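You operate a simulated robot arm through the tools that you are given. There is no shell and no other tool.

You run a simulated robot arm. Do the job below in one go: nothing can be reset, and whatever is moved stays where it is left.

Task
Stake the gold nut on the bench hub, then push the hub cap on.
Fine: it is tight already; nest in, one full stroke of the lever, nest out. Where these are worked on the way, their far stop is far enough and under half their travel is too little: hub nest.

The check looks at the end state, three seconds after you hand in, the way a careful person would. Anything else that was tipped, shoved, dropped, spilled or broken makes it a failure. A push-on lid holds only when it is set on centred and level and pressed home; a screw cap is set on level and turned clockwise until tight.

Robot
A 6-joint arm with a two-finger parallel gripper, fixed in place. Base frame: the origin is on the floor under the middle of its stand, x ahead of it, y to its left, z up; the work surface is at about z = 0.86. Units: m, degrees, N and s.
With the tool pointing down near the work surface it reaches from about 0.24 to 0.64 m from the base axis. Its first joint turns from -66.0 to 66.0 degrees. Payload 2.7 kg.
The TCP is the grasp point between the finger pads, 0.023 m short of the fingertips. In the tool frame z runs along the fingers and y along their closing line. Largest opening 0.094 m; finger width 0.038, thickness 0.01; the body of the gripper, 0.054 by 0.096 m, starts 0.039 m behind the TCP.
Orientation is that of the tool frame in the base frame, as a unit quaternion [w, x, y, z]. With the fingers straight down and closing along the base's y, the tool's x points along the base's -x, its y along +y and its z along -z.

Tools
- The arm moves only by the tool servo_tool. Its argument "motion" is a list of rows, each a list of 7 numbers: the shift along the tool's x, y, z in mm, then the turn, a rotation vector about the tool's x, y, z in rad, then the closure in counts, from 0 (fully open) to 255 (shut). In form: [[dx, dy, dz, wx, wy, wz, fingers], ...]. A call has 1 to 20 rows; each row shifts and turns the commanded pose from where the row before left it, along the tool's axes as they then stand. Rows are played at 5 a second. More than 0.05 m and 8.6 degrees between two rows, or a gripper value outside its range, and nothing of the call is played. Where a pose cannot be reached the arm comes as near as it can. A force on the tool above 90 N (or 10 N above the force at the start of the call, whichever is more), or a blocked arm, ends the call early, and 0.2 s more pass. The fingers move at their own pace (about 0.045 m/s each) and stop on an object; they squeeze with about 45 N. The grip force told is the motor's: it shows also when the fingers shut on nothing. Time passes only in rows, and 0.2 s behind the last, so rows that do not move let the fingers close. It gives the time, the measured TCP pose, the force on the tool (base axes), the opening and the grip force at its end, in the units of the frame above (readings bear some noise), with the torque about the TCP (base axes, N m) and any sound that the robot's microphone picked up, and new pictures: "views" is both (left out), scene, wrist or none.
- Cameras (640 x 400 px; columns grow to the right, rows downward): "scene" is fixed at [0.0711, -0.4255, 1.4311]; the picture's right is [0.76, -0.65, 0.00], its down [-0.29, -0.35, -0.89] and it looks along [0.58, 0.68, -0.45] (base axes); focal length 310 px, centre (320, 200). "wrist" rides on the gripper at [0.086, 0.016, -0.075] in the tool frame; the picture's right is [-0.18, 0.98, 0.00], its down [-0.58, -0.11, -0.81] and it looks along [-0.79, -0.15, 0.59] (tool axes); focal length 243 px, centre (320, 200). There is no depth. A picture from a camera that has moved, and an enlarged one, comes with that camera's place and axes in the base frame and with its lens. The place of the scene camera against the robot may be out by one fixed shift of up to 0.025 m in any direction.
- zoom(camera, box): a new picture of the part [left, top, right, bottom] of that camera's present view, enlarged. No time passes.
- job_done(): hands the job in; it is judged then, once.

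Nothing tells you positions but the pictures and the camera data. Unless the task says otherwise, let go and move clear before handing in.

The tools are called after "Request:" by a JSON object that holds its "api" and its "payload". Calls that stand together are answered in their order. servo_tool: Moves the arm, as the interface text tells. Its arguments: {"type":"object","properties":{"motion":{"type":"array","items":{"type":"array","items":{"type":"number"}}},"views":{"type":"string","enum":["both","scene","wrist","none"]}},"required":["motion"]} The other tools are called the same way: zoom (camera, box) takes an enlarged picture of a part of a camera's view; job_done () hands the job in.

At the start:

```text
t: 0.0
position: [0.34, 0.1144, 1.2802]
orientation: [0.0, 0.0, 1.0, 0.0]
ft_force: [-0.4, 0.1, -0.3]
torque: [-0.01, 0.02, 0.0]
gripper_width: 0.0939
grip_force: 0.0
```

scene: 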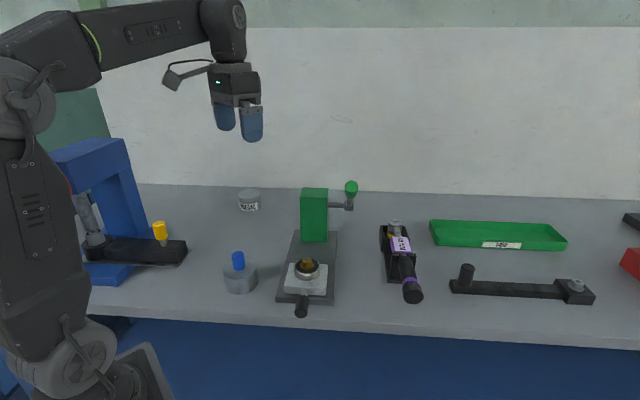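
wrist: 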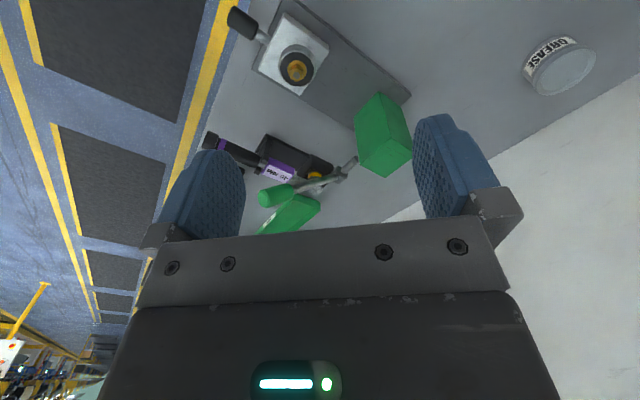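

I see a bench with a green press (nest slide with the hub and gold nut in front), a blue press at the left, a grey cap with blue knob, a grease tin, and various tools. I'll zoom in to identify everything before moving.

Request:
{"api": "zoom", "payload": {"camera": "scene", "box": [210, 160, 450, 330]}}

Request:
{"api": "zoom", "payload": {"camera": "scene", "box": [40, 130, 280, 300]}}

Request:
{"api": "zoom", "payload": {"camera": "scene", "box": [360, 190, 640, 330]}}

Request:
{"api": "zoom", "payload": {"camera": "wrist", "box": [200, 0, 440, 240]}}

```text
2.35 times, centred on (330, 245) of scene
camera zoom: at [0.0711, -0.4255, 1.4311], right [0.76, -0.65, 0.0], down [-0.29, -0.35, -0.89], along [0.58, 0.68, -0.45], focal length 728 px, centre (296, 94)
```

zoom: 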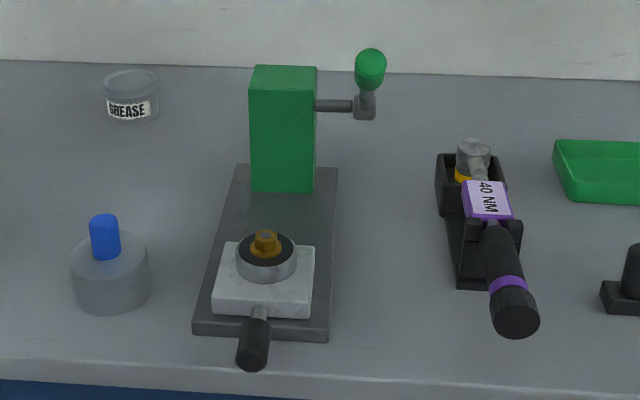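

```text
2.35 times, centred on (160, 215) of scene
camera zoom: at [0.0711, -0.4255, 1.4311], right [0.76, -0.65, 0.0], down [-0.29, -0.35, -0.89], along [0.58, 0.68, -0.45], focal length 728 px, centre (696, 165)
```

zoom: 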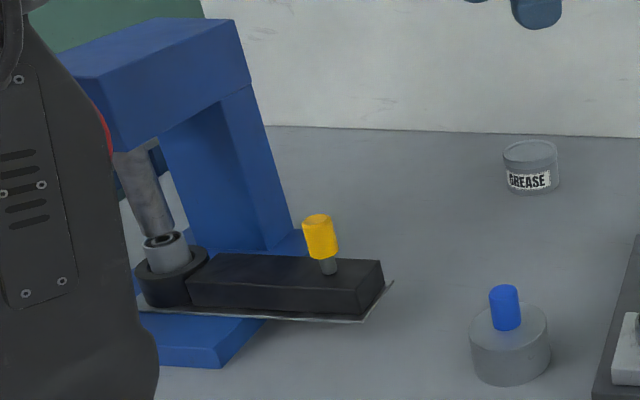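

```text
2.29 times, centred on (500, 260) of scene
camera zoom: at [0.0711, -0.4255, 1.4311], right [0.76, -0.65, 0.0], down [-0.29, -0.35, -0.89], along [0.58, 0.68, -0.45], focal length 707 px, centre (-91, 63)
```

zoom: 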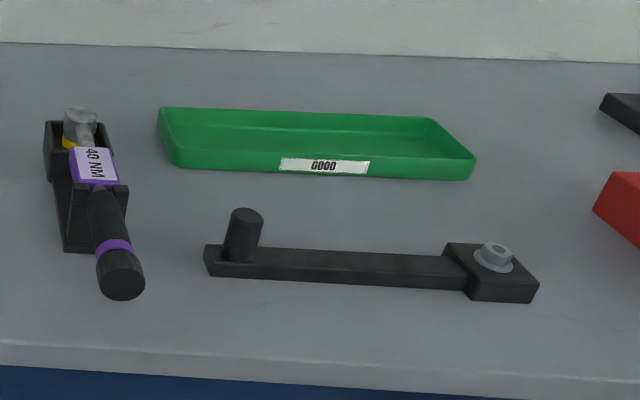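

```text
1.67 times, centred on (320, 120) of wrist
camera zoom: at [0.254, 0.1294, 1.3553], right [0.18, 0.98, 0.0], down [0.58, -0.11, 0.81], along [0.79, -0.15, -0.59], focal length 404 px, centre (320, 333)
```

zoom: 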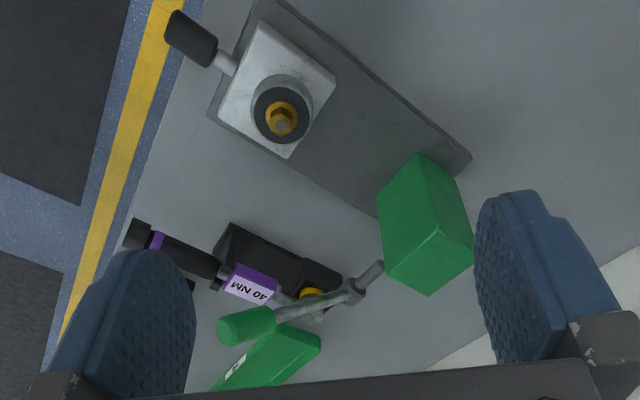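

The green press stands at about 45° to the base axes: the hub is near (0.44, 0.055) and the lever grip near (0.53, 0.01, 1.13). I need a closer look at the head and the nest before moving.

Request:
{"api": "zoom", "payload": {"camera": "wrist", "box": [320, 70, 420, 190]}}

Request:
{"api": "zoom", "payload": {"camera": "scene", "box": [270, 170, 370, 250]}}

Request:
{"api": "zoom", "payload": {"camera": "scene", "box": [210, 240, 350, 330]}}

Request:
{"api": "zoom", "payload": {"camera": "wrist", "box": [220, 0, 340, 110]}}

```text
3.33 times, centred on (370, 130) of wrist
camera zoom: at [0.254, 0.1294, 1.3553], right [0.18, 0.98, 0.0], down [0.58, -0.11, 0.81], along [0.79, -0.15, -0.59], focal length 809 px, centre (153, 433)
```

zoom: 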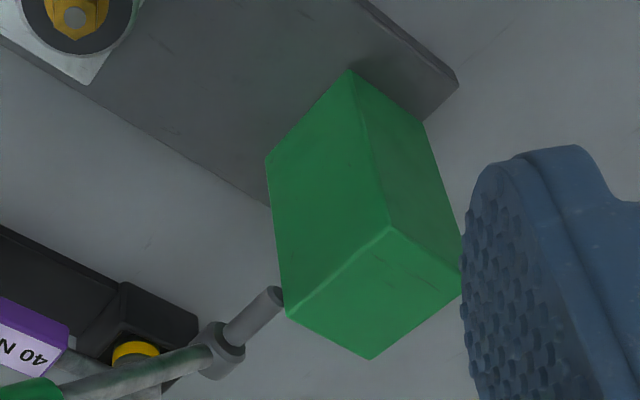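

```text
5.00 times, centred on (320, 210) of scene
camera zoom: at [0.0711, -0.4255, 1.4311], right [0.76, -0.65, 0.0], down [-0.29, -0.35, -0.89], along [0.58, 0.68, -0.45], focal length 1548 px, centre (320, 150)
```

zoom: 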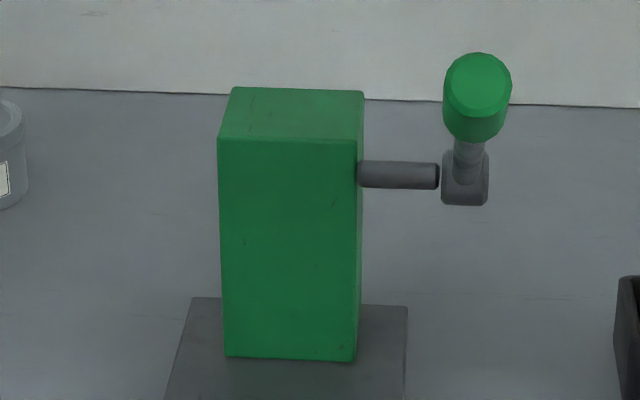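

```text
4.44 times, centred on (280, 285) of scene
camera zoom: at [0.0711, -0.4255, 1.4311], right [0.76, -0.65, 0.0], down [-0.29, -0.35, -0.89], along [0.58, 0.68, -0.45], focal length 1376 px, centre (498, -178)
```

zoom: 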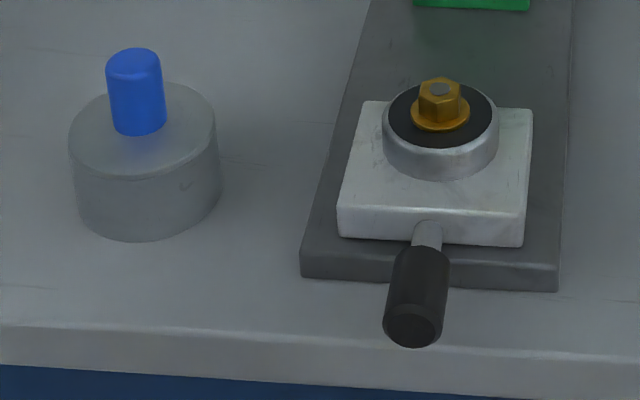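

```text
3.64 times, centred on (280, 55) of wrist
camera zoom: at [0.254, 0.1294, 1.3553], right [0.18, 0.98, 0.0], down [0.58, -0.11, 0.81], along [0.79, -0.15, -0.59], focal length 882 px, centre (466, 727)
```

zoom: 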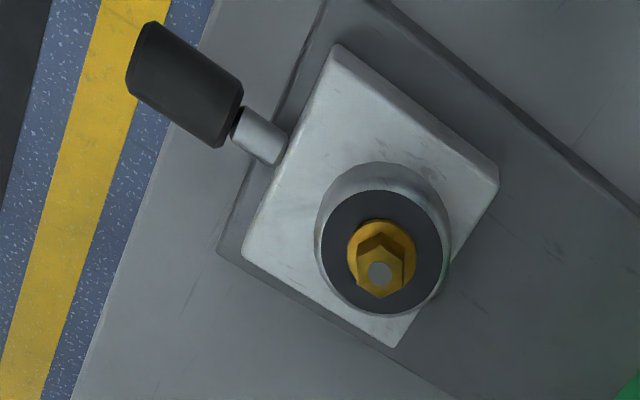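

The press is a solid green column on a plate, with the nest and its black handle at the front. The cap with the blue knob is near (0.31, 0.15). I'll turn the tool 45° to line up with the press axis and move closer for a better wrist view.

Request:
{"api": "servo_tool", "payload": {"motion": [[0, 0, 0, 0, 0, -0.1309, 0], [0, 0, 0, 0, 0, -0.1309, 0], [0, 0, 0, 0, 0, -0.1309, 0], [0, 0, 0, 0, 0, -0.1309, 0], [0, 0, 0, 0, 0, -0.1309, 0], [0, 0, 0, 0, 0, -0.1309, 0], [6.6, -13.65, 22.5, 0, 0, 0, 0], [6.6, -13.65, 22.5, 0, 0, 0, 0], [6.6, -13.65, 22.5, 0, 0, 0, 0], [6.6, -13.65, 22.5, 0, 0, 0, 0], [6.6, -13.65, 22.5, 0, 0, 0, 0], [6.6, -13.65, 22.5, 0, 0, 0, 0], [6.6, -13.65, 22.5, 0, 0, 0, 0], [6.6, -13.65, 22.5, 0, 0, 0, 0], [0, 0, 0, 0, 0, 0, 0]]}}

```text
t: 3.2
position: [0.3804, -0.0007, 1.0999]
orientation: [0.001, -0.382, 0.924, -0.001]
ft_force: [0.4, 0.3, 0.0]
torque: [-0.01, 0.03, 0.02]
gripper_width: 0.0938
grip_force: 0.1
camera wrist: at [0.3078, -0.0513, 1.1752], right [-0.56, 0.83, 0.0], down [0.49, 0.33, 0.81], along [0.67, 0.46, -0.59], focal length 243 px, centre (320, 200)
```

scene: 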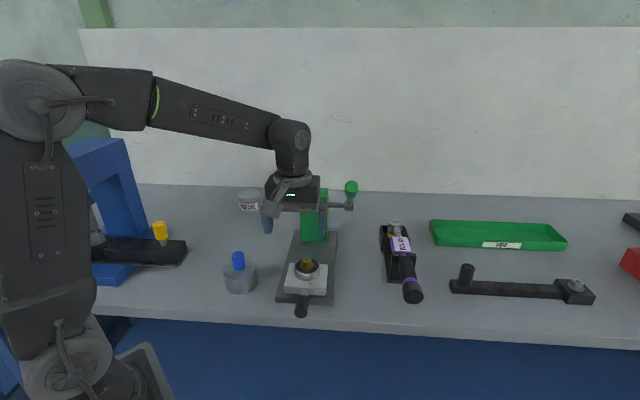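
wrist: 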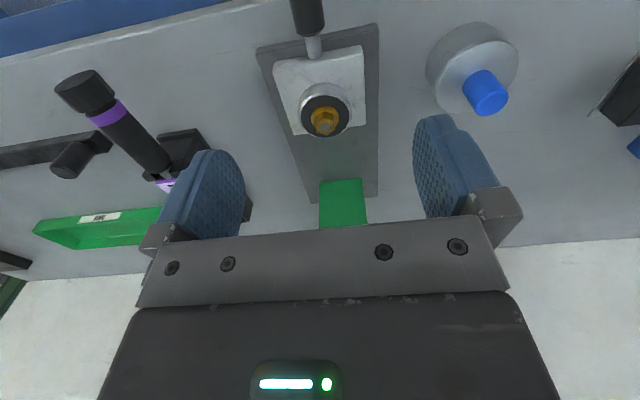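

Request:
{"api": "zoom", "payload": {"camera": "wrist", "box": [240, 0, 400, 100]}}

Request:
{"api": "zoom", "payload": {"camera": "wrist", "box": [240, 70, 400, 230]}}

Request:
{"api": "zoom", "payload": {"camera": "wrist", "box": [400, 0, 560, 130]}}

```text
4.00 times, centred on (320, 50) of wrist
camera zoom: at [0.3078, -0.0513, 1.1752], right [-0.56, 0.83, 0.0], down [0.49, 0.33, 0.81], along [0.67, 0.46, -0.59], focal length 970 px, centre (320, 800)
```

zoom: 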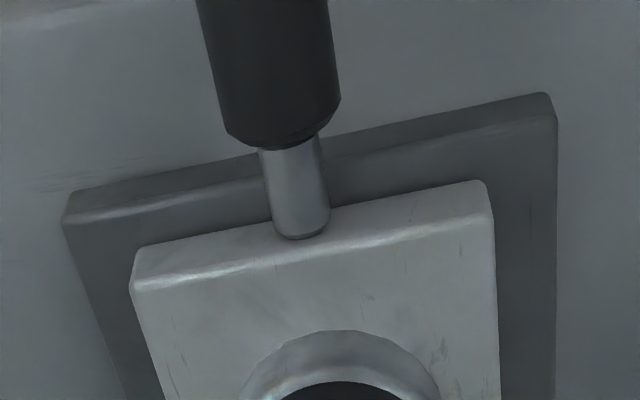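

```text
2.50 times, centred on (320, 150) of wrist
camera zoom: at [0.3078, -0.0513, 1.1752], right [-0.56, 0.83, 0.0], down [0.49, 0.33, 0.81], along [0.67, 0.46, -0.59], focal length 606 px, centre (320, 325)
```

zoom: 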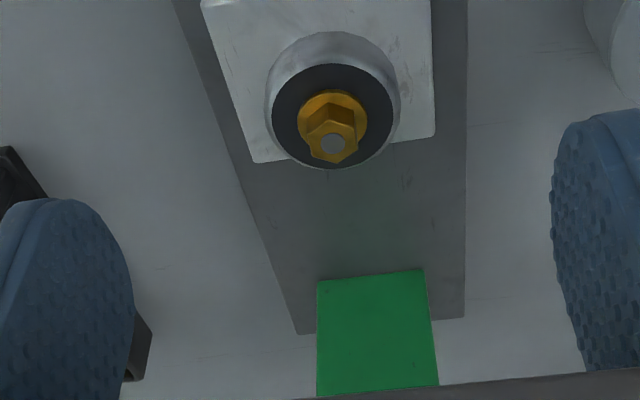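

```text
3.08 times, centred on (480, 65) of wrist
camera zoom: at [0.3078, -0.0513, 1.1752], right [-0.56, 0.83, 0.0], down [0.49, 0.33, 0.81], along [0.67, 0.46, -0.59], focal length 746 px, centre (-172, 615)
```

zoom: 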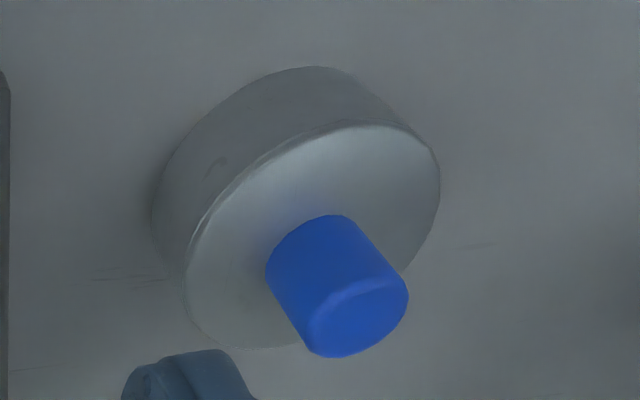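

I have estimates for the nest: plate top z≈0.877, block top ≈0.90, handle grip centred near (0.375, -0.018), all along a 45° axis. I'll move above the handle and re-check alignment before descending.

Request:
{"api": "servo_tool", "payload": {"motion": [[3.3, -1.8, 20, 0, 0, 0, 0], [3.3, -1.8, 20, 0, 0, 0, 0], [3.3, -1.8, 20, 0, 0, 0, 0], [3.3, -1.7, 20, 0, 0, 0, 0], [3.2, -1.7, 20, 0, 0, 0, 0], [0, 0, 0, 0, 0, 0, 0]]}}

Request:
{"api": "zoom", "payload": {"camera": "wrist", "box": [220, 0, 420, 200]}}

Request:
{"api": "zoom", "payload": {"camera": "scene", "box": [210, 130, 370, 330]}}

```text
t: 4.6
position: [0.375, -0.0186, 0.9989]
orientation: [0.001, -0.383, 0.924, 0.0]
ft_force: [-0.8, 0.9, 0.0]
torque: [0.01, 0.01, 0.03]
gripper_width: 0.0939
grip_force: 0.0
camera wrist: at [0.3032, -0.0691, 1.0749], right [-0.56, 0.83, 0.0], down [0.49, 0.33, 0.81], along [0.67, 0.46, -0.59], focal length 243 px, centre (320, 200)
```

scene: 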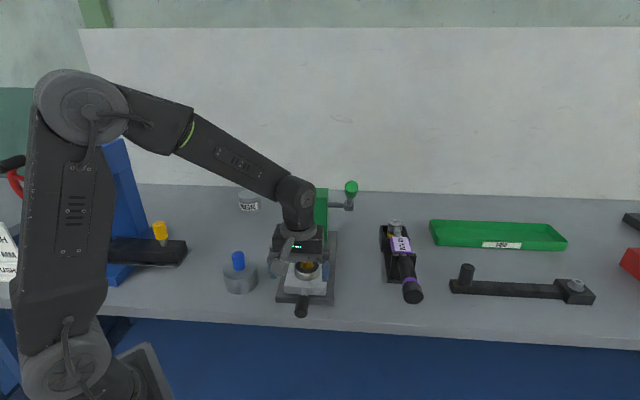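
wrist: 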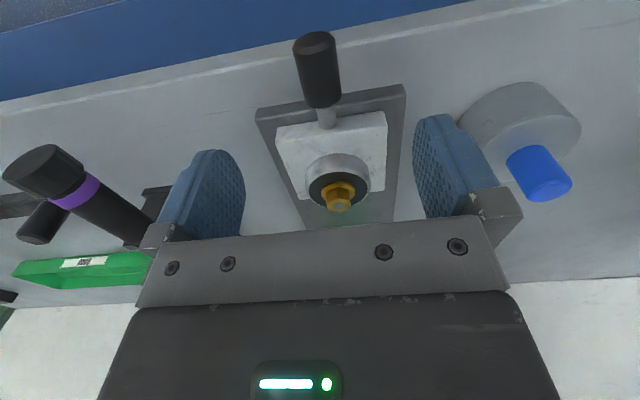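

```text
2.00 times, centred on (320, 100) of wrist
camera zoom: at [0.3032, -0.0691, 1.0749], right [-0.56, 0.83, 0.0], down [0.49, 0.33, 0.81], along [0.67, 0.46, -0.59], focal length 485 px, centre (320, 400)
```

zoom: 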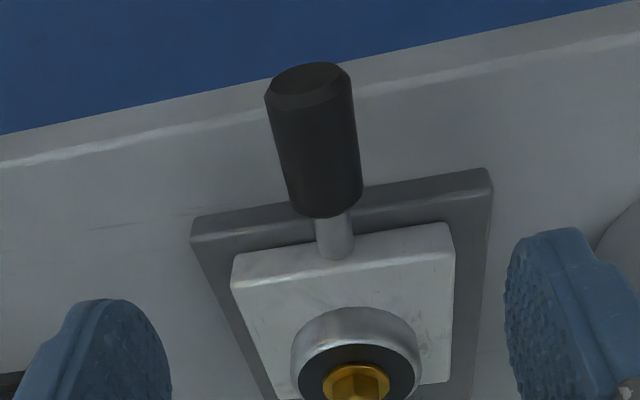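

```text
2.00 times, centred on (290, 230) of scene
camera zoom: at [0.0711, -0.4255, 1.4311], right [0.76, -0.65, 0.0], down [-0.29, -0.35, -0.89], along [0.58, 0.68, -0.45], focal length 619 px, centre (380, 140)
```

zoom: 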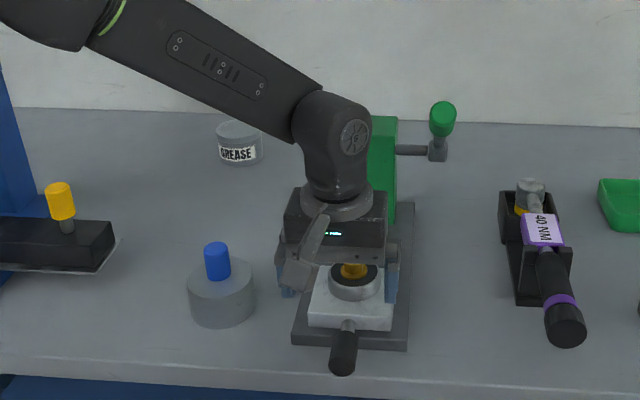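

The handle axis triangulates to z≈0.897, running from (0.361, -0.034) to (0.389, -0.007), level and on the press axis. I'll descend to TCP z≈0.907 and close on it.

Request:
{"api": "servo_tool", "payload": {"motion": [[0, 0, 20, 0, 0, 0, 0], [0, 0, 20, 0, 0, 0, 0], [0, 0, 20, 0, 0, 0, 0], [0, 0, 20, 0, 0, 0, 0], [0, 0, 12, 0, 0, 0, 0], [0, 0, 0, 0, 0, 0, 0], [0, 0, 0, 0, 0, 0, 100], [0, 0, 0, 0, 0, 0, 200], [0, 0, 0, 0, 0, 0, 255], [0, 0, 0, 0, 0, 0, 255], [0, 0, 0, 0, 0, 0, 255]]}}

```text
t: 7.0
position: [0.3767, -0.0193, 0.9077]
orientation: [0.002, -0.384, 0.924, -0.001]
ft_force: [9.2, -10.8, -5.0]
torque: [-0.34, -0.12, 0.03]
gripper_width: 0.0285
grip_force: 45.5
camera wrist: at [0.3043, -0.0694, 0.9836], right [-0.56, 0.83, 0.0], down [0.49, 0.33, 0.81], along [0.67, 0.46, -0.59], focal length 243 px, centre (320, 200)
```

scene: 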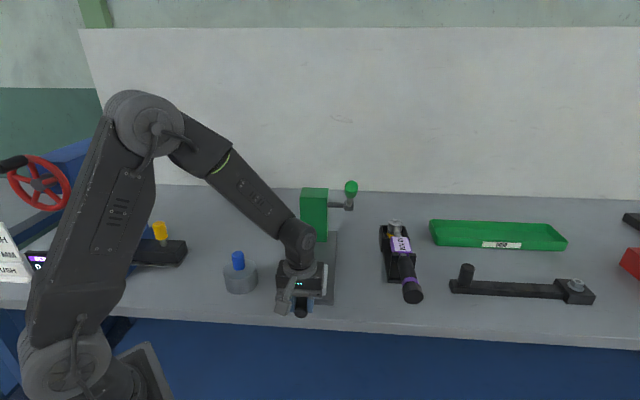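
wrist: 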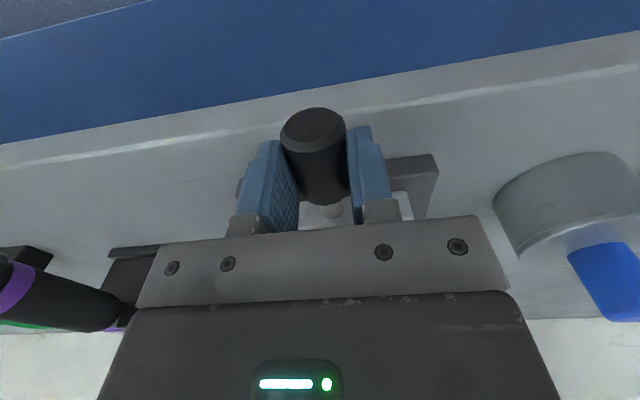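

I have the handle gripped (28.5 mm) with a small side load. I'll ease the side offset and slide the nest in along the axis, checking clearance to the lever.

Request:
{"api": "servo_tool", "payload": {"motion": [[0, -1.5, 0, 0, 0, 0, 255], [-6, 0, 0, 0, 0, 0, 255], [-8, 0, 0, 0, 0, 0, 255], [-8, 0, 0, 0, 0, 0, 255], [-8, 0, 0, 0, 0, 0, 255], [-8, 0, 0, 0, 0, 0, 255], [-8, 0, 0, 0, 0, 0, 255], [0, 0, 0, 0, 0, 0, 255]]}}

Request:
{"api": "zoom", "payload": {"camera": "scene", "box": [230, 150, 390, 330]}}

```text
t: 8.8
position: [0.4089, 0.0127, 0.9077]
orientation: [0.001, -0.384, 0.924, -0.001]
ft_force: [-7.0, 2.9, 15.3]
torque: [0.13, 0.28, -0.08]
gripper_width: 0.0283
grip_force: 44.9
camera wrist: at [0.3366, -0.0374, 0.9838], right [-0.56, 0.83, 0.0], down [0.49, 0.33, 0.81], along [0.67, 0.46, -0.59], focal length 243 px, centre (320, 200)
```

scene: 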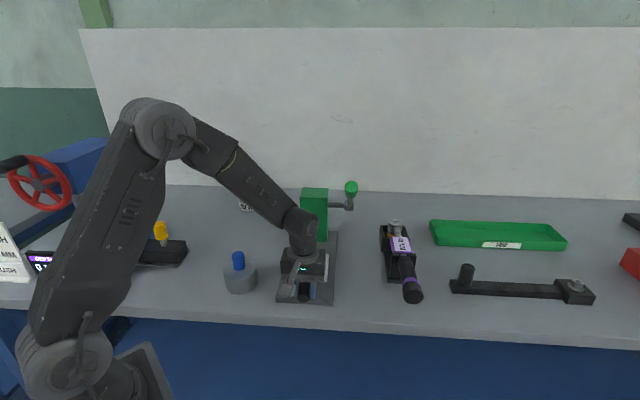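
wrist: 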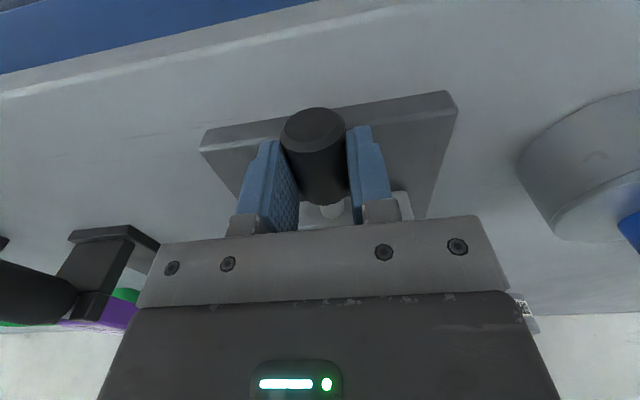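

```text
2.22 times, centred on (310, 240) of scene
camera zoom: at [0.0707, -0.4254, 1.4312], right [0.76, -0.65, 0.0], down [-0.29, -0.35, -0.89], along [0.58, 0.68, -0.45], focal length 688 px, centre (342, 111)
```

zoom: 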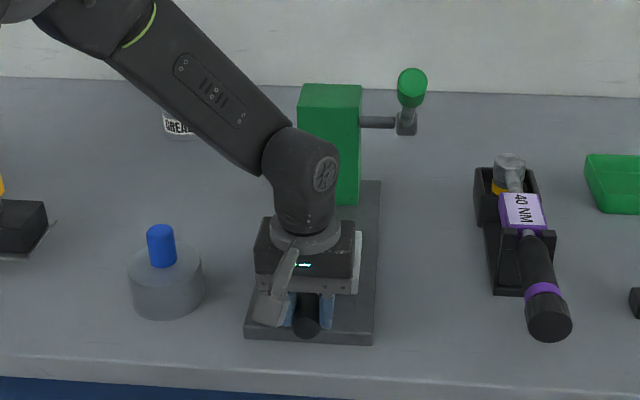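

The slide moves smoothly and the wrist stays clear of the lever on its left. I'll continue inward.

Request:
{"api": "servo_tool", "payload": {"motion": [[-8, 0, 0, 0, 0, 0, 255], [-8, 0, 0, 0, 0, 0, 255], [-8, 0, 0, 0, 0, 0, 255], [-8, 0, 0, 0, 0, 0, 255], [-8, 0, 0, 0, 0, 0, 255], [0, 0, 0, 0, 0, 0, 255]]}}

Request:
{"api": "zoom", "payload": {"camera": "scene", "box": [230, 150, 390, 330]}}

```text
t: 10.2
position: [0.435, 0.0377, 0.9071]
orientation: [-0.004, -0.383, 0.924, 0.0]
ft_force: [-20.6, -26.4, 18.3]
torque: [-0.48, 0.26, 0.43]
gripper_width: 0.0283
grip_force: 44.6
camera wrist: at [0.363, -0.0115, 0.9835], right [-0.56, 0.83, 0.0], down [0.49, 0.34, 0.8], along [0.66, 0.45, -0.6], focal length 243 px, centre (320, 200)
```

scene: 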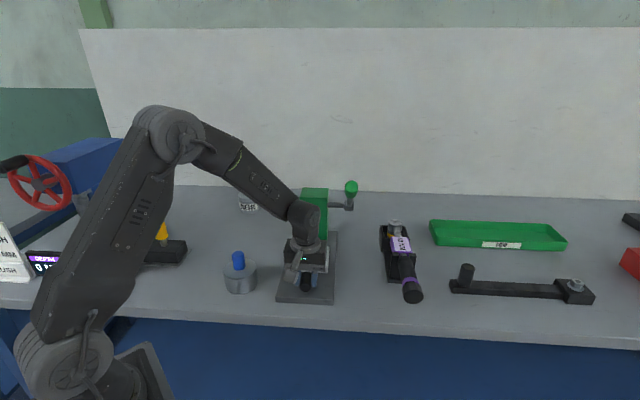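
wrist: 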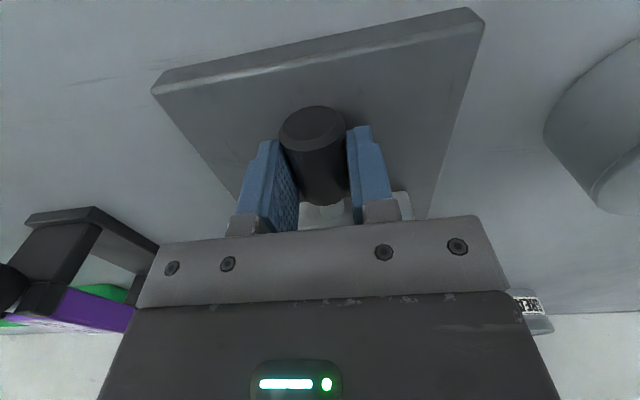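

```text
2.22 times, centred on (310, 240) of scene
camera zoom: at [0.0702, -0.4262, 1.4309], right [0.76, -0.65, 0.0], down [-0.29, -0.35, -0.89], along [0.58, 0.68, -0.45], focal length 688 px, centre (342, 111)
```

zoom: 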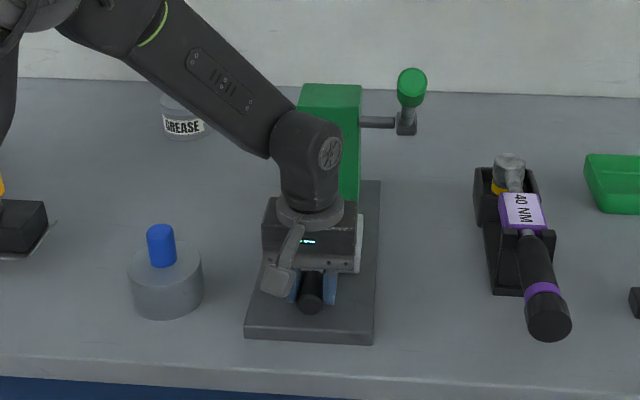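

Request:
{"api": "servo_tool", "payload": {"motion": [[-2, 0, 0, 0, 0, 0, 255], [-2, 0, 0, 0, 0, 0, 255], [0, 0, 0, 0, 0, 0, 255]], "views": "wrist"}}

```text
t: 11.0
position: [0.437, 0.0405, 0.9061]
orientation: [-0.006, -0.382, 0.924, 0.001]
ft_force: [-18.2, -34.1, 0.0]
torque: [-0.62, 0.23, 0.49]
gripper_width: 0.0285
grip_force: 44.6
camera wrist: at [0.3654, -0.0091, 0.9829], right [-0.56, 0.83, 0.0], down [0.5, 0.34, 0.8], along [0.66, 0.45, -0.6], focal length 243 px, centre (320, 200)
```

wrist: 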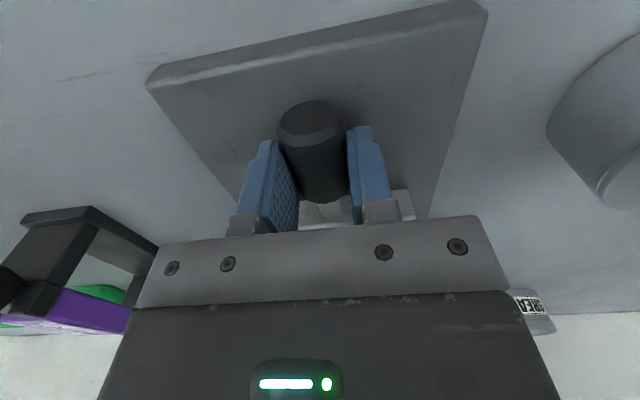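

The handle may be slipping in the pads at about 38 N, so I want to be sure the nest is at its far stop. I'll release, back off along the axis, close the fingers and push on the handle end to confirm.

Request:
{"api": "servo_tool", "payload": {"motion": [[3, 0, 0, 0, 0, 0, 255], [0, 0, 0, 0, 0, 0, 120], [0, 0, 0, 0, 0, 0, 120], [14, 0, 0, 0, 0, 0, 120], [14, 0, 0, 0, 0, 0, 120], [14, 0, 0, 0, 0, 0, 120], [14, 0, 0, 0, 0, 0, 120], [0, 0, 0, 0, 0, 0, 255], [0, 0, 0, 0, 0, 0, 255], [0, 0, 0, 0, 0, 0, 255]]}}

Request:
{"api": "zoom", "payload": {"camera": "scene", "box": [230, 150, 390, 330]}}

```text
t: 13.2
position: [0.3993, 0.0025, 0.9075]
orientation: [0.001, -0.383, 0.924, -0.001]
ft_force: [-0.1, 0.2, 0.9]
torque: [-0.01, -0.01, -0.02]
gripper_width: 0.0001
grip_force: 22.5
camera wrist: at [0.3264, -0.0483, 0.9828], right [-0.56, 0.83, 0.0], down [0.49, 0.33, 0.81], along [0.67, 0.46, -0.59], focal length 243 px, centre (320, 200)
```

scene: 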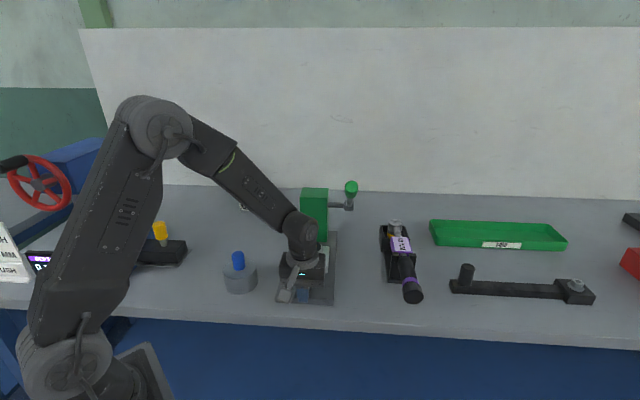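
wrist: 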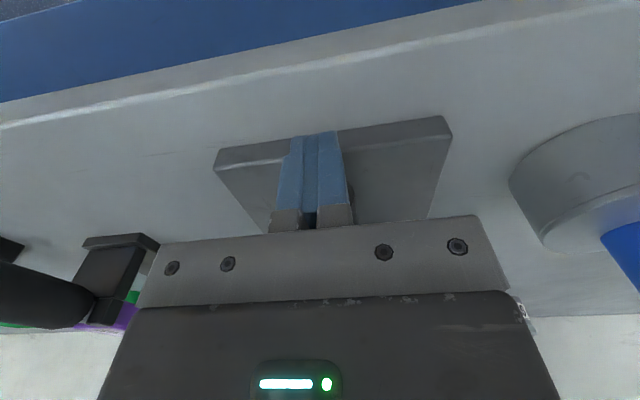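

```text
2.22 times, centred on (310, 240) of scene
camera zoom: at [0.0711, -0.4255, 1.4311], right [0.76, -0.65, 0.0], down [-0.29, -0.35, -0.89], along [0.58, 0.68, -0.45], focal length 688 px, centre (342, 111)
```

zoom: 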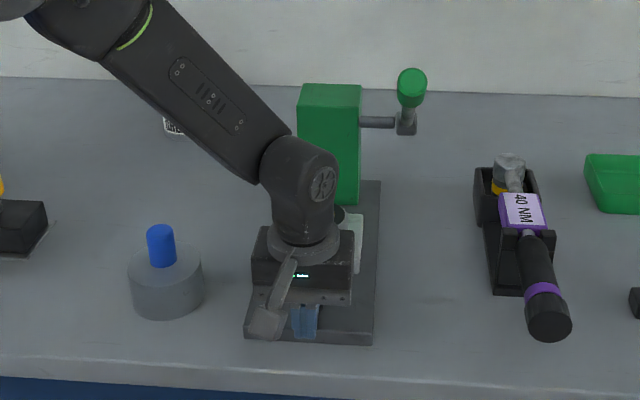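

Request:
{"api": "servo_tool", "payload": {"motion": [[-6, 0, 0, 0, 0, 0, 255], [-4, 0, 0, 0, 0, 0, 255], [-3, 0, 0, 0, 0, 0, 255], [-2, 0, 0, 0, 0, 0, 255], [0, 0, 0, 0, 0, 0, 255]], "views": "wrist"}}

```text
t: 14.4
position: [0.4043, 0.0072, 0.9072]
orientation: [-0.008, -0.38, 0.925, 0.002]
ft_force: [-42.4, -52.8, 36.1]
torque: [0.43, -0.42, -0.09]
gripper_width: 0.0001
grip_force: 42.2
camera wrist: at [0.3325, -0.0423, 0.9844], right [-0.56, 0.83, 0.01], down [0.5, 0.33, 0.8], along [0.66, 0.45, -0.6], focal length 243 px, centre (320, 200)
```

wrist: 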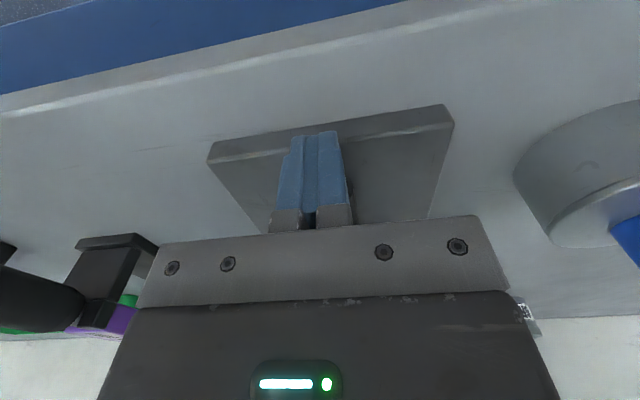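

The nest is firmly at its stop: 77 N with no further motion. Next I'll back off, rise clear, and take a close look at the lever from above.

Request:
{"api": "servo_tool", "payload": {"motion": [[15, 0, 0, 0, 0, 0, 255], [15, 0, 0, 0, 0, 0, 255], [0, 0, -35, 0, 0, 0, 255], [0, 0, -40, 0, 0, 0, 255], [0, 0, -40, 0, 0, 0, 255], [0, 0, -40, 0, 0, 0, 255], [0, 0, -40, 0, 0, 0, 255], [0, 0, -40, 0, 0, 0, 255], [0, 0, -40, 0, 0, 0, 255], [0, 0, -40, 0, 0, 0, 255], [0, 0, -28, 0, 0, 0, 120], [-14, -22.5, 0, 0, 0, 0, 0], [-14, -22.5, 0, 0, 0, 0, 0], [-14, -22.5, 0, 0, 0, 0, 0], [-14, -22.5, 0, 0, 0, 0, 0], [0, 0, 0, 0, 0, 0, 0]]}}

Request:
{"api": "zoom", "payload": {"camera": "wrist", "box": [220, 0, 420, 200]}}

Request:
{"api": "zoom", "payload": {"camera": "scene", "box": [230, 150, 430, 330]}}

```text
t: 17.8
position: [0.4904, -0.0325, 1.2502]
orientation: [0.001, -0.383, 0.924, 0.0]
ft_force: [-0.7, -0.4, 0.9]
torque: [-0.01, -0.01, 0.02]
gripper_width: 0.0941
grip_force: 0.1
camera wrist: at [0.4183, -0.0829, 1.3263], right [-0.56, 0.83, 0.0], down [0.49, 0.33, 0.81], along [0.67, 0.46, -0.59], focal length 243 px, centre (320, 200)
```

scene: 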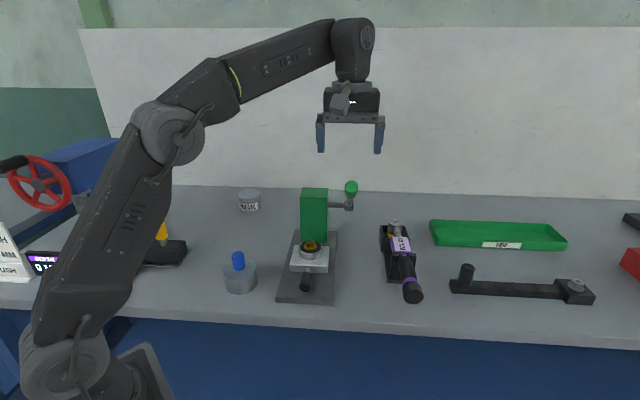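
wrist: 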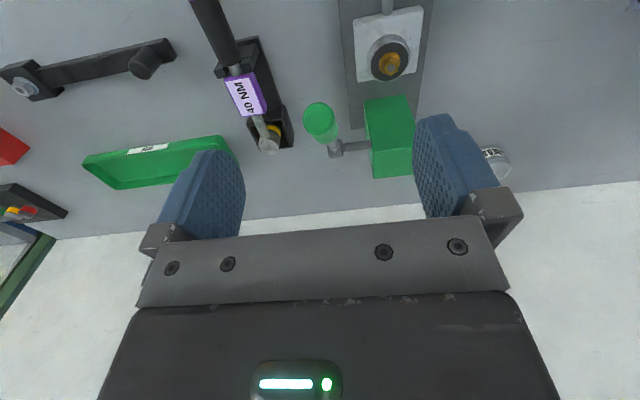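

```text
2.00 times, centred on (320, 100) of wrist
camera zoom: at [0.4183, -0.0829, 1.3263], right [-0.56, 0.83, 0.0], down [0.49, 0.33, 0.81], along [0.67, 0.46, -0.59], focal length 485 px, centre (320, 400)
```

zoom: 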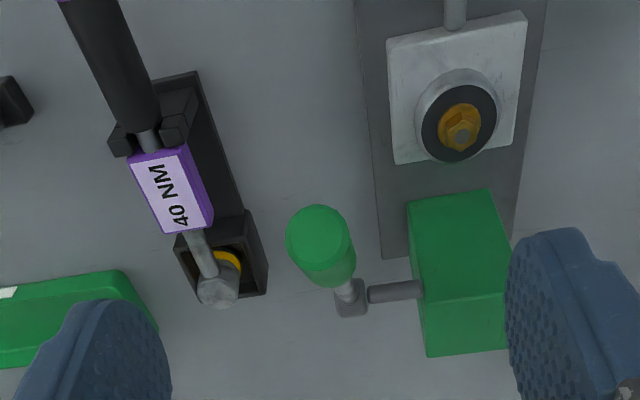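

```text
2.22 times, centred on (330, 240) of scene
camera zoom: at [0.0711, -0.4255, 1.4311], right [0.76, -0.65, 0.0], down [-0.29, -0.35, -0.89], along [0.58, 0.68, -0.45], focal length 688 px, centre (298, 111)
```

zoom: 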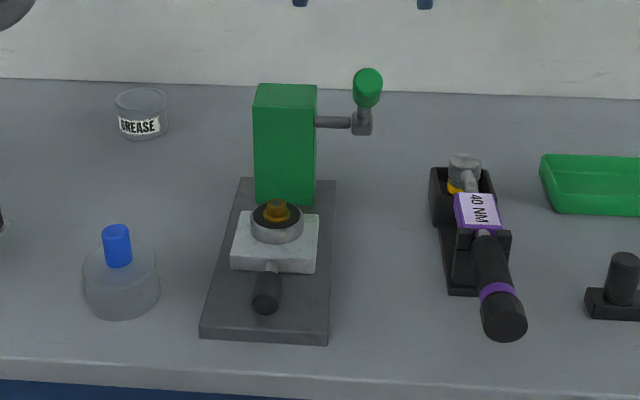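

The lever pivot triangulates to (0.640, 0.100, 1.008) and its tip to (0.525, -0.013, 1.141), about 39° up and pointing down the 45° axis. I'll move over the green grip with open fingers straddling it.

Request:
{"api": "servo_tool", "payload": {"motion": [[-16, -2.7, 0, 0, 0, 0, 0], [-16, -2.7, 0, 0, 0, 0, 0], [-16, -2.7, 0, 0, 0, 0, 0], [-16, -2.7, 0, 0, 0, 0, 0], [0, 0, 20, 0, 0, 0, 0], [0, 0, 20, 0, 0, 0, 0], [0, 0, 10, 0, 0, 0, 0], [0, 0, 0, 0, 0, 0, 0]]}}

Request:
{"api": "zoom", "payload": {"camera": "wrist", "box": [220, 40, 420, 240]}}

Request:
{"api": "zoom", "payload": {"camera": "scene", "box": [280, 80, 440, 260]}}

```text
t: 19.6
position: [0.5316, 0.0049, 1.1899]
orientation: [0.001, -0.383, 0.924, 0.0]
ft_force: [0.5, 0.1, 0.3]
torque: [-0.02, 0.02, -0.03]
gripper_width: 0.0942
grip_force: 0.1
out of reach, approached as far as the arm can: row 3, 4
camera wrist: at [0.4593, -0.0455, 1.2665], right [-0.56, 0.83, 0.0], down [0.49, 0.33, 0.81], along [0.67, 0.46, -0.59], focal length 243 px, centre (320, 200)
```

scene: 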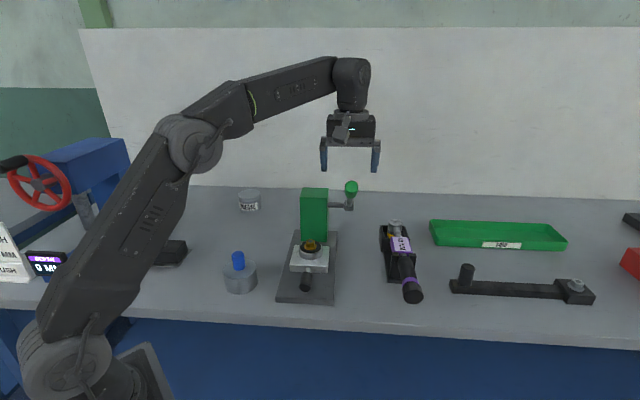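
wrist: 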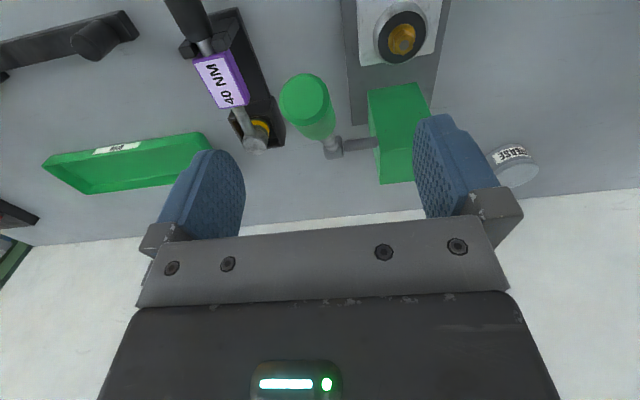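

```text
2.00 times, centred on (320, 140) of wrist
camera zoom: at [0.4593, -0.0455, 1.2665], right [-0.56, 0.83, 0.0], down [0.49, 0.33, 0.81], along [0.67, 0.46, -0.59], focal length 485 px, centre (320, 320)
```

zoom: 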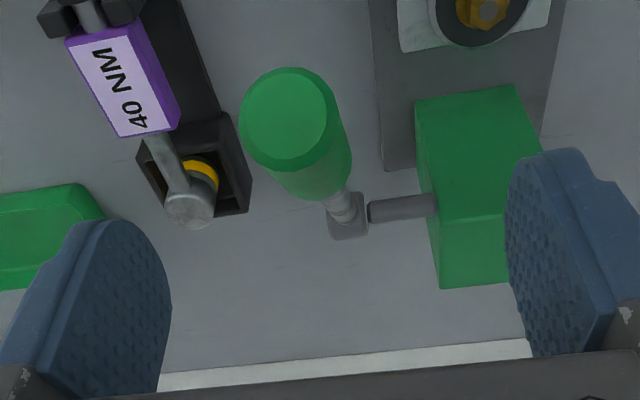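

```text
2.22 times, centred on (360, 170) of scene
camera zoom: at [0.0711, -0.4255, 1.4311], right [0.76, -0.65, 0.0], down [-0.29, -0.35, -0.89], along [0.58, 0.68, -0.45], focal length 688 px, centre (231, 267)
```

zoom: 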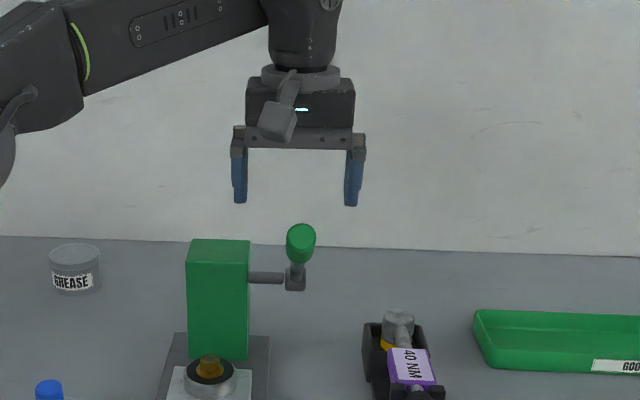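

The arm was at its reach limit at that height and ended about 8 mm short sideways. I'll correct, then lower onto the lever grip.

Request:
{"api": "servo_tool", "payload": {"motion": [[-3, -4, 10, 0, 0, 0, 0], [-3, -4, 10, 0, 0, 0, 0], [-3, 0, 10, 0, 0, 0, 0], [0, 0, 0, 0, 0, 0, 0]]}}

Request:
{"api": "zoom", "payload": {"camera": "wrist", "box": [220, 40, 420, 240]}}

Request:
{"api": "zoom", "payload": {"camera": "scene", "box": [280, 80, 440, 260]}}

```text
t: 20.6
position: [0.5442, 0.0062, 1.1599]
orientation: [0.0, -0.383, 0.924, 0.0]
ft_force: [0.2, 0.0, -1.0]
torque: [0.01, -0.01, 0.05]
gripper_width: 0.094
grip_force: 0.0
camera wrist: at [0.4715, -0.0446, 1.236], right [-0.56, 0.83, 0.0], down [0.49, 0.33, 0.81], along [0.67, 0.46, -0.59], focal length 243 px, centre (320, 200)
```

scene: 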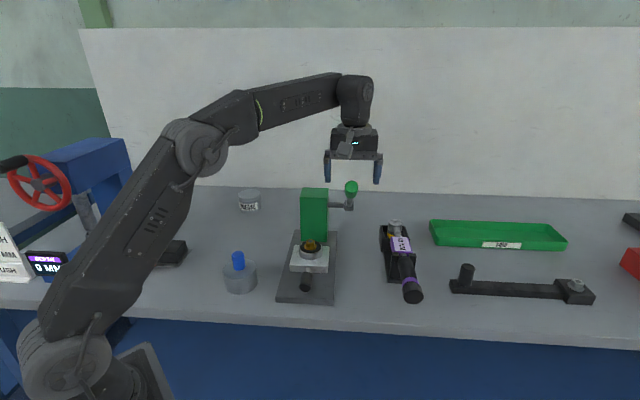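
wrist: 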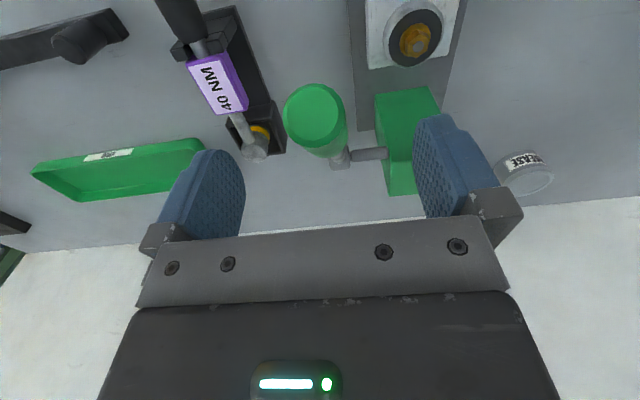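

```text
2.00 times, centred on (320, 140) of wrist
camera zoom: at [0.4715, -0.0446, 1.236], right [-0.56, 0.83, 0.0], down [0.49, 0.33, 0.81], along [0.67, 0.46, -0.59], focal length 485 px, centre (320, 320)
```

zoom: 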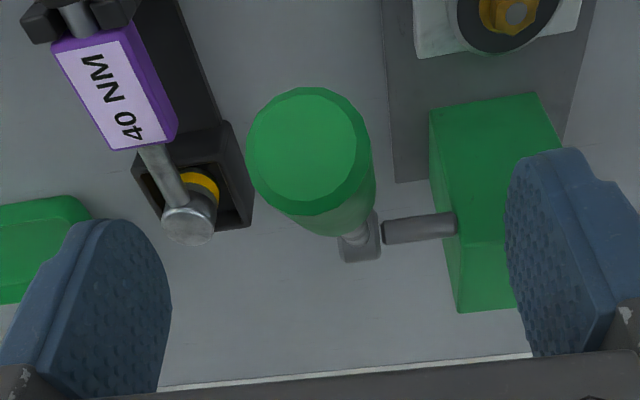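

```text
2.22 times, centred on (360, 170) of scene
camera zoom: at [0.0711, -0.4255, 1.4311], right [0.76, -0.65, 0.0], down [-0.29, -0.35, -0.89], along [0.58, 0.68, -0.45], focal length 688 px, centre (231, 267)
```

zoom: 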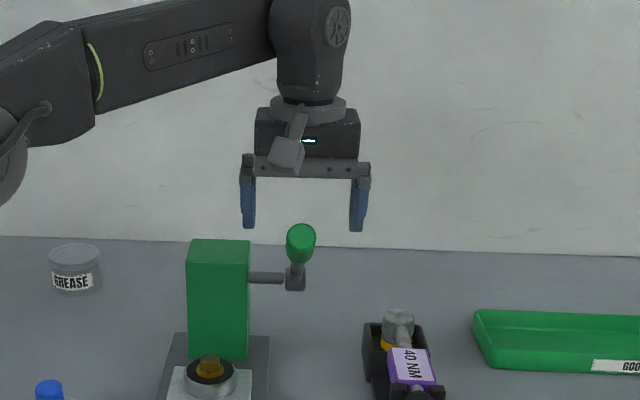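

Request:
{"api": "servo_tool", "payload": {"motion": [[0, 0, 10, 0, 0, 0, 0], [0, 0, 10, 0, 0, 0, 0], [0, 0, 9, 0, 0, 0, 0], [0, 0, 0, 0, 0, 0, 0], [0, 0, 0, 0, 0, 0, 120], [0, 0, 0, 0, 0, 0, 200], [0, 0, 0, 0, 0, 0, 255], [0, 0, 0, 0, 0, 0, 255], [0, 0, 0, 0, 0, 0, 255]]}}

Request:
{"api": "zoom", "payload": {"camera": "scene", "box": [280, 80, 440, 260]}}

```text
t: 22.6
position: [0.5443, 0.0063, 1.1308]
orientation: [-0.001, -0.383, 0.924, 0.0]
ft_force: [-4.9, 2.9, 1.2]
torque: [0.11, 0.06, -0.1]
gripper_width: 0.0281
grip_force: 44.5
camera wrist: at [0.4713, -0.0443, 1.2079], right [-0.56, 0.83, 0.0], down [0.49, 0.33, 0.81], along [0.67, 0.46, -0.59], focal length 243 px, centre (320, 200)
```

scene: 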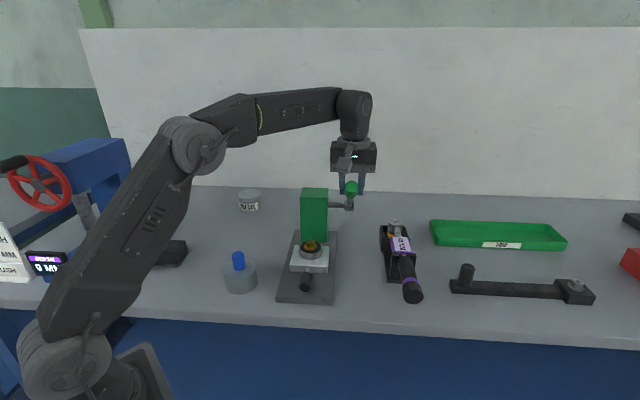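
wrist: 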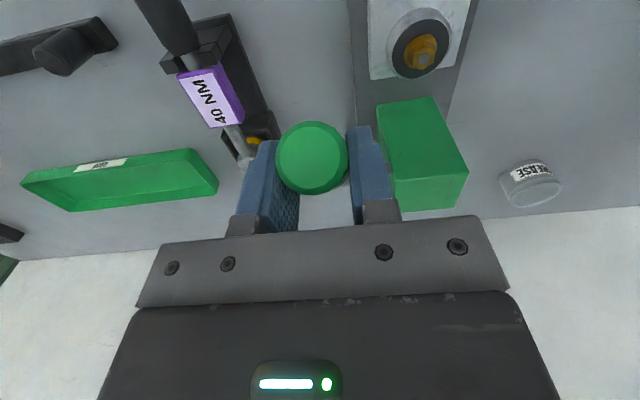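

```text
2.22 times, centred on (360, 170) of scene
camera zoom: at [0.0709, -0.4254, 1.4312], right [0.76, -0.65, 0.0], down [-0.29, -0.35, -0.89], along [0.58, 0.68, -0.45], focal length 688 px, centre (231, 267)
```

zoom: 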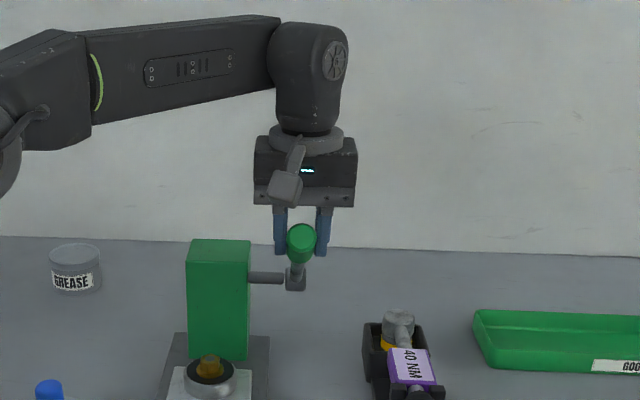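

The lever grip is held (28 mm). I'll swing it down along its arc, starting with the first portion and watching the force.

Request:
{"api": "servo_tool", "payload": {"motion": [[5.2, 0, 6.9, 0, 0, 0, 255], [5.2, 0, 6.9, 0, 0, 0, 255], [4.65, 0, 7.8, 0, 0, 0, 255], [4.65, 0, 7.8, 0, 0, 0, 255], [3.85, 0, 8.25, 0, 0, 0, 255], [3.85, 0, 8.25, 0, 0, 0, 255], [3, 0, 8.6, 0, 0, 0, 255], [3, 0, 8.6, 0, 0, 0, 255], [0, 0, 0, 0, 0, 0, 255]]}}

```text
t: 24.6
position: [0.52, -0.0182, 1.0692]
orientation: [0.0, -0.383, 0.924, 0.0]
ft_force: [-5.2, 7.4, 9.8]
torque: [0.98, -0.82, 0.22]
gripper_width: 0.0284
grip_force: 44.8
camera wrist: at [0.4471, -0.0684, 1.1445], right [-0.56, 0.83, 0.0], down [0.49, 0.33, 0.81], along [0.67, 0.45, -0.59], focal length 243 px, centre (320, 200)
```

scene: 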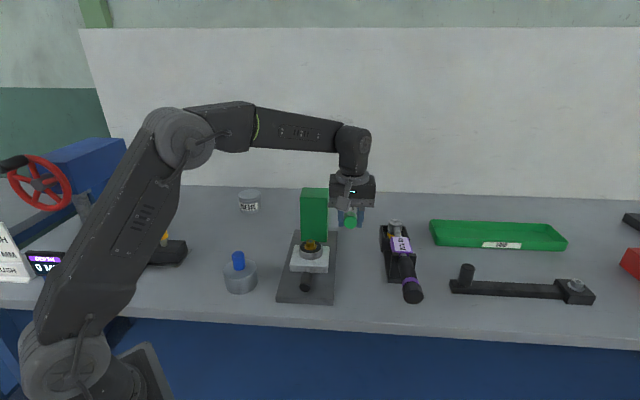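
wrist: 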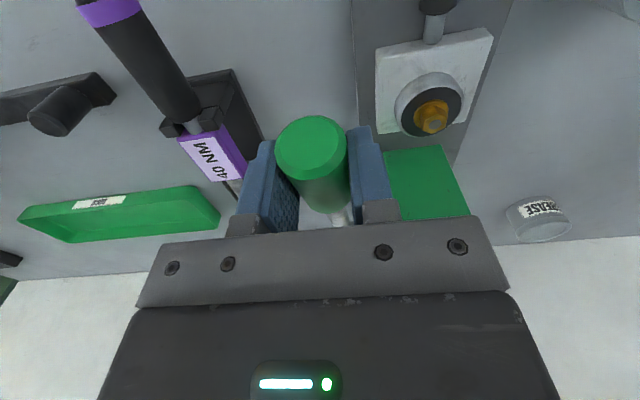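

Smooth so far with low force. I'll continue the arc downward.

Request:
{"api": "servo_tool", "payload": {"motion": [[2.05, 0, 8.9, 0, 0, 0, 255], [2.05, 0, 8.9, 0, 0, 0, 255], [1.1, 0, 9.05, 0, 0, 0, 255], [1.1, 0, 9.05, 0, 0, 0, 255], [0.15, 0, 9.1, 0, 0, 0, 255], [0.15, 0, 9.1, 0, 0, 0, 255], [-0.8, 0, 9.05, 0, 0, 0, 255], [-0.8, 0, 9.05, 0, 0, 0, 255], [0, 0, 0, 0, 0, 0, 255]]}}

```text
t: 26.6
position: [0.5152, -0.0202, 1.0015]
orientation: [0.005, -0.383, 0.924, -0.002]
ft_force: [-19.7, 15.1, 45.8]
torque: [0.01, 0.26, -0.12]
gripper_width: 0.0283
grip_force: 44.3
camera wrist: at [0.4439, -0.0712, 1.0769], right [-0.57, 0.82, -0.01], down [0.48, 0.33, 0.81], along [0.67, 0.46, -0.58], focal length 243 px, centre (320, 200)
```

scene: 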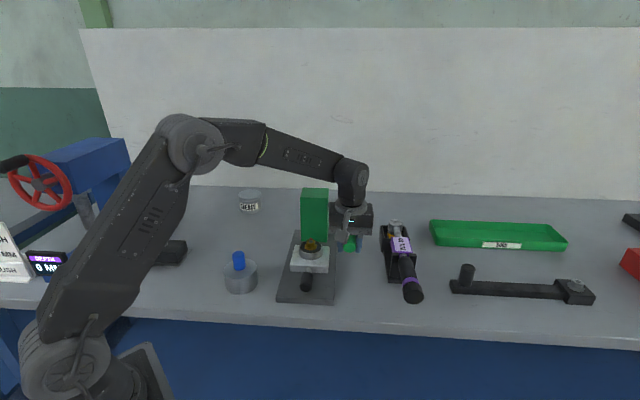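
wrist: 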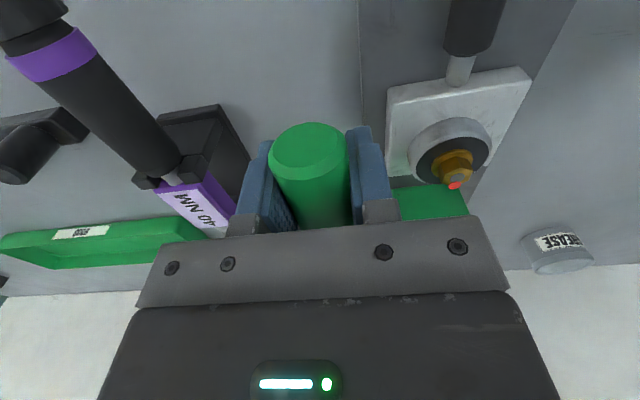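

Force has risen to 46 N and a red mark has shown up on the nut's tip. I'll look at it closely.

Request:
{"api": "zoom", "payload": {"camera": "wrist", "box": [380, 100, 540, 220]}}

Request:
{"api": "zoom", "payload": {"camera": "scene", "box": [270, 180, 400, 310]}}

```text
3.33 times, centred on (460, 160) of wrist
camera zoom: at [0.4439, -0.0712, 1.0769], right [-0.57, 0.82, -0.01], down [0.48, 0.33, 0.81], along [0.67, 0.46, -0.58], focal length 809 px, centre (-147, 333)
```

zoom: 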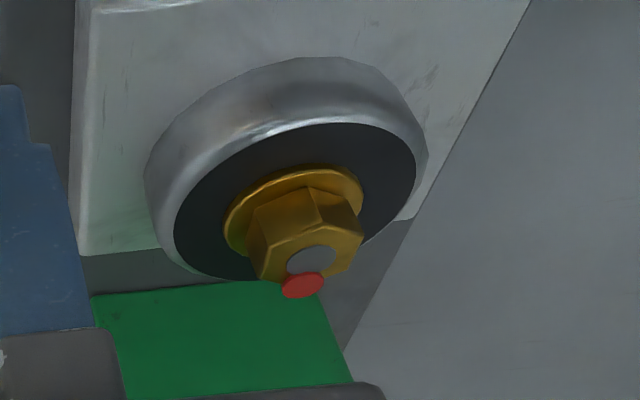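

```text
3.08 times, centred on (335, 245) of scene
camera zoom: at [0.0697, -0.425, 1.4314], right [0.76, -0.65, 0.0], down [-0.29, -0.35, -0.89], along [0.58, 0.68, -0.45], focal length 952 px, centre (274, 62)
```

zoom: 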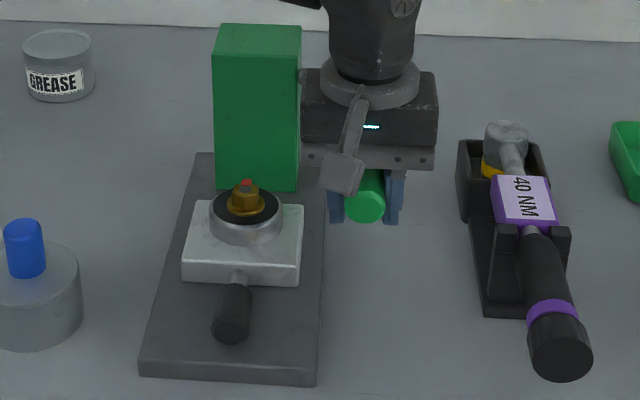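

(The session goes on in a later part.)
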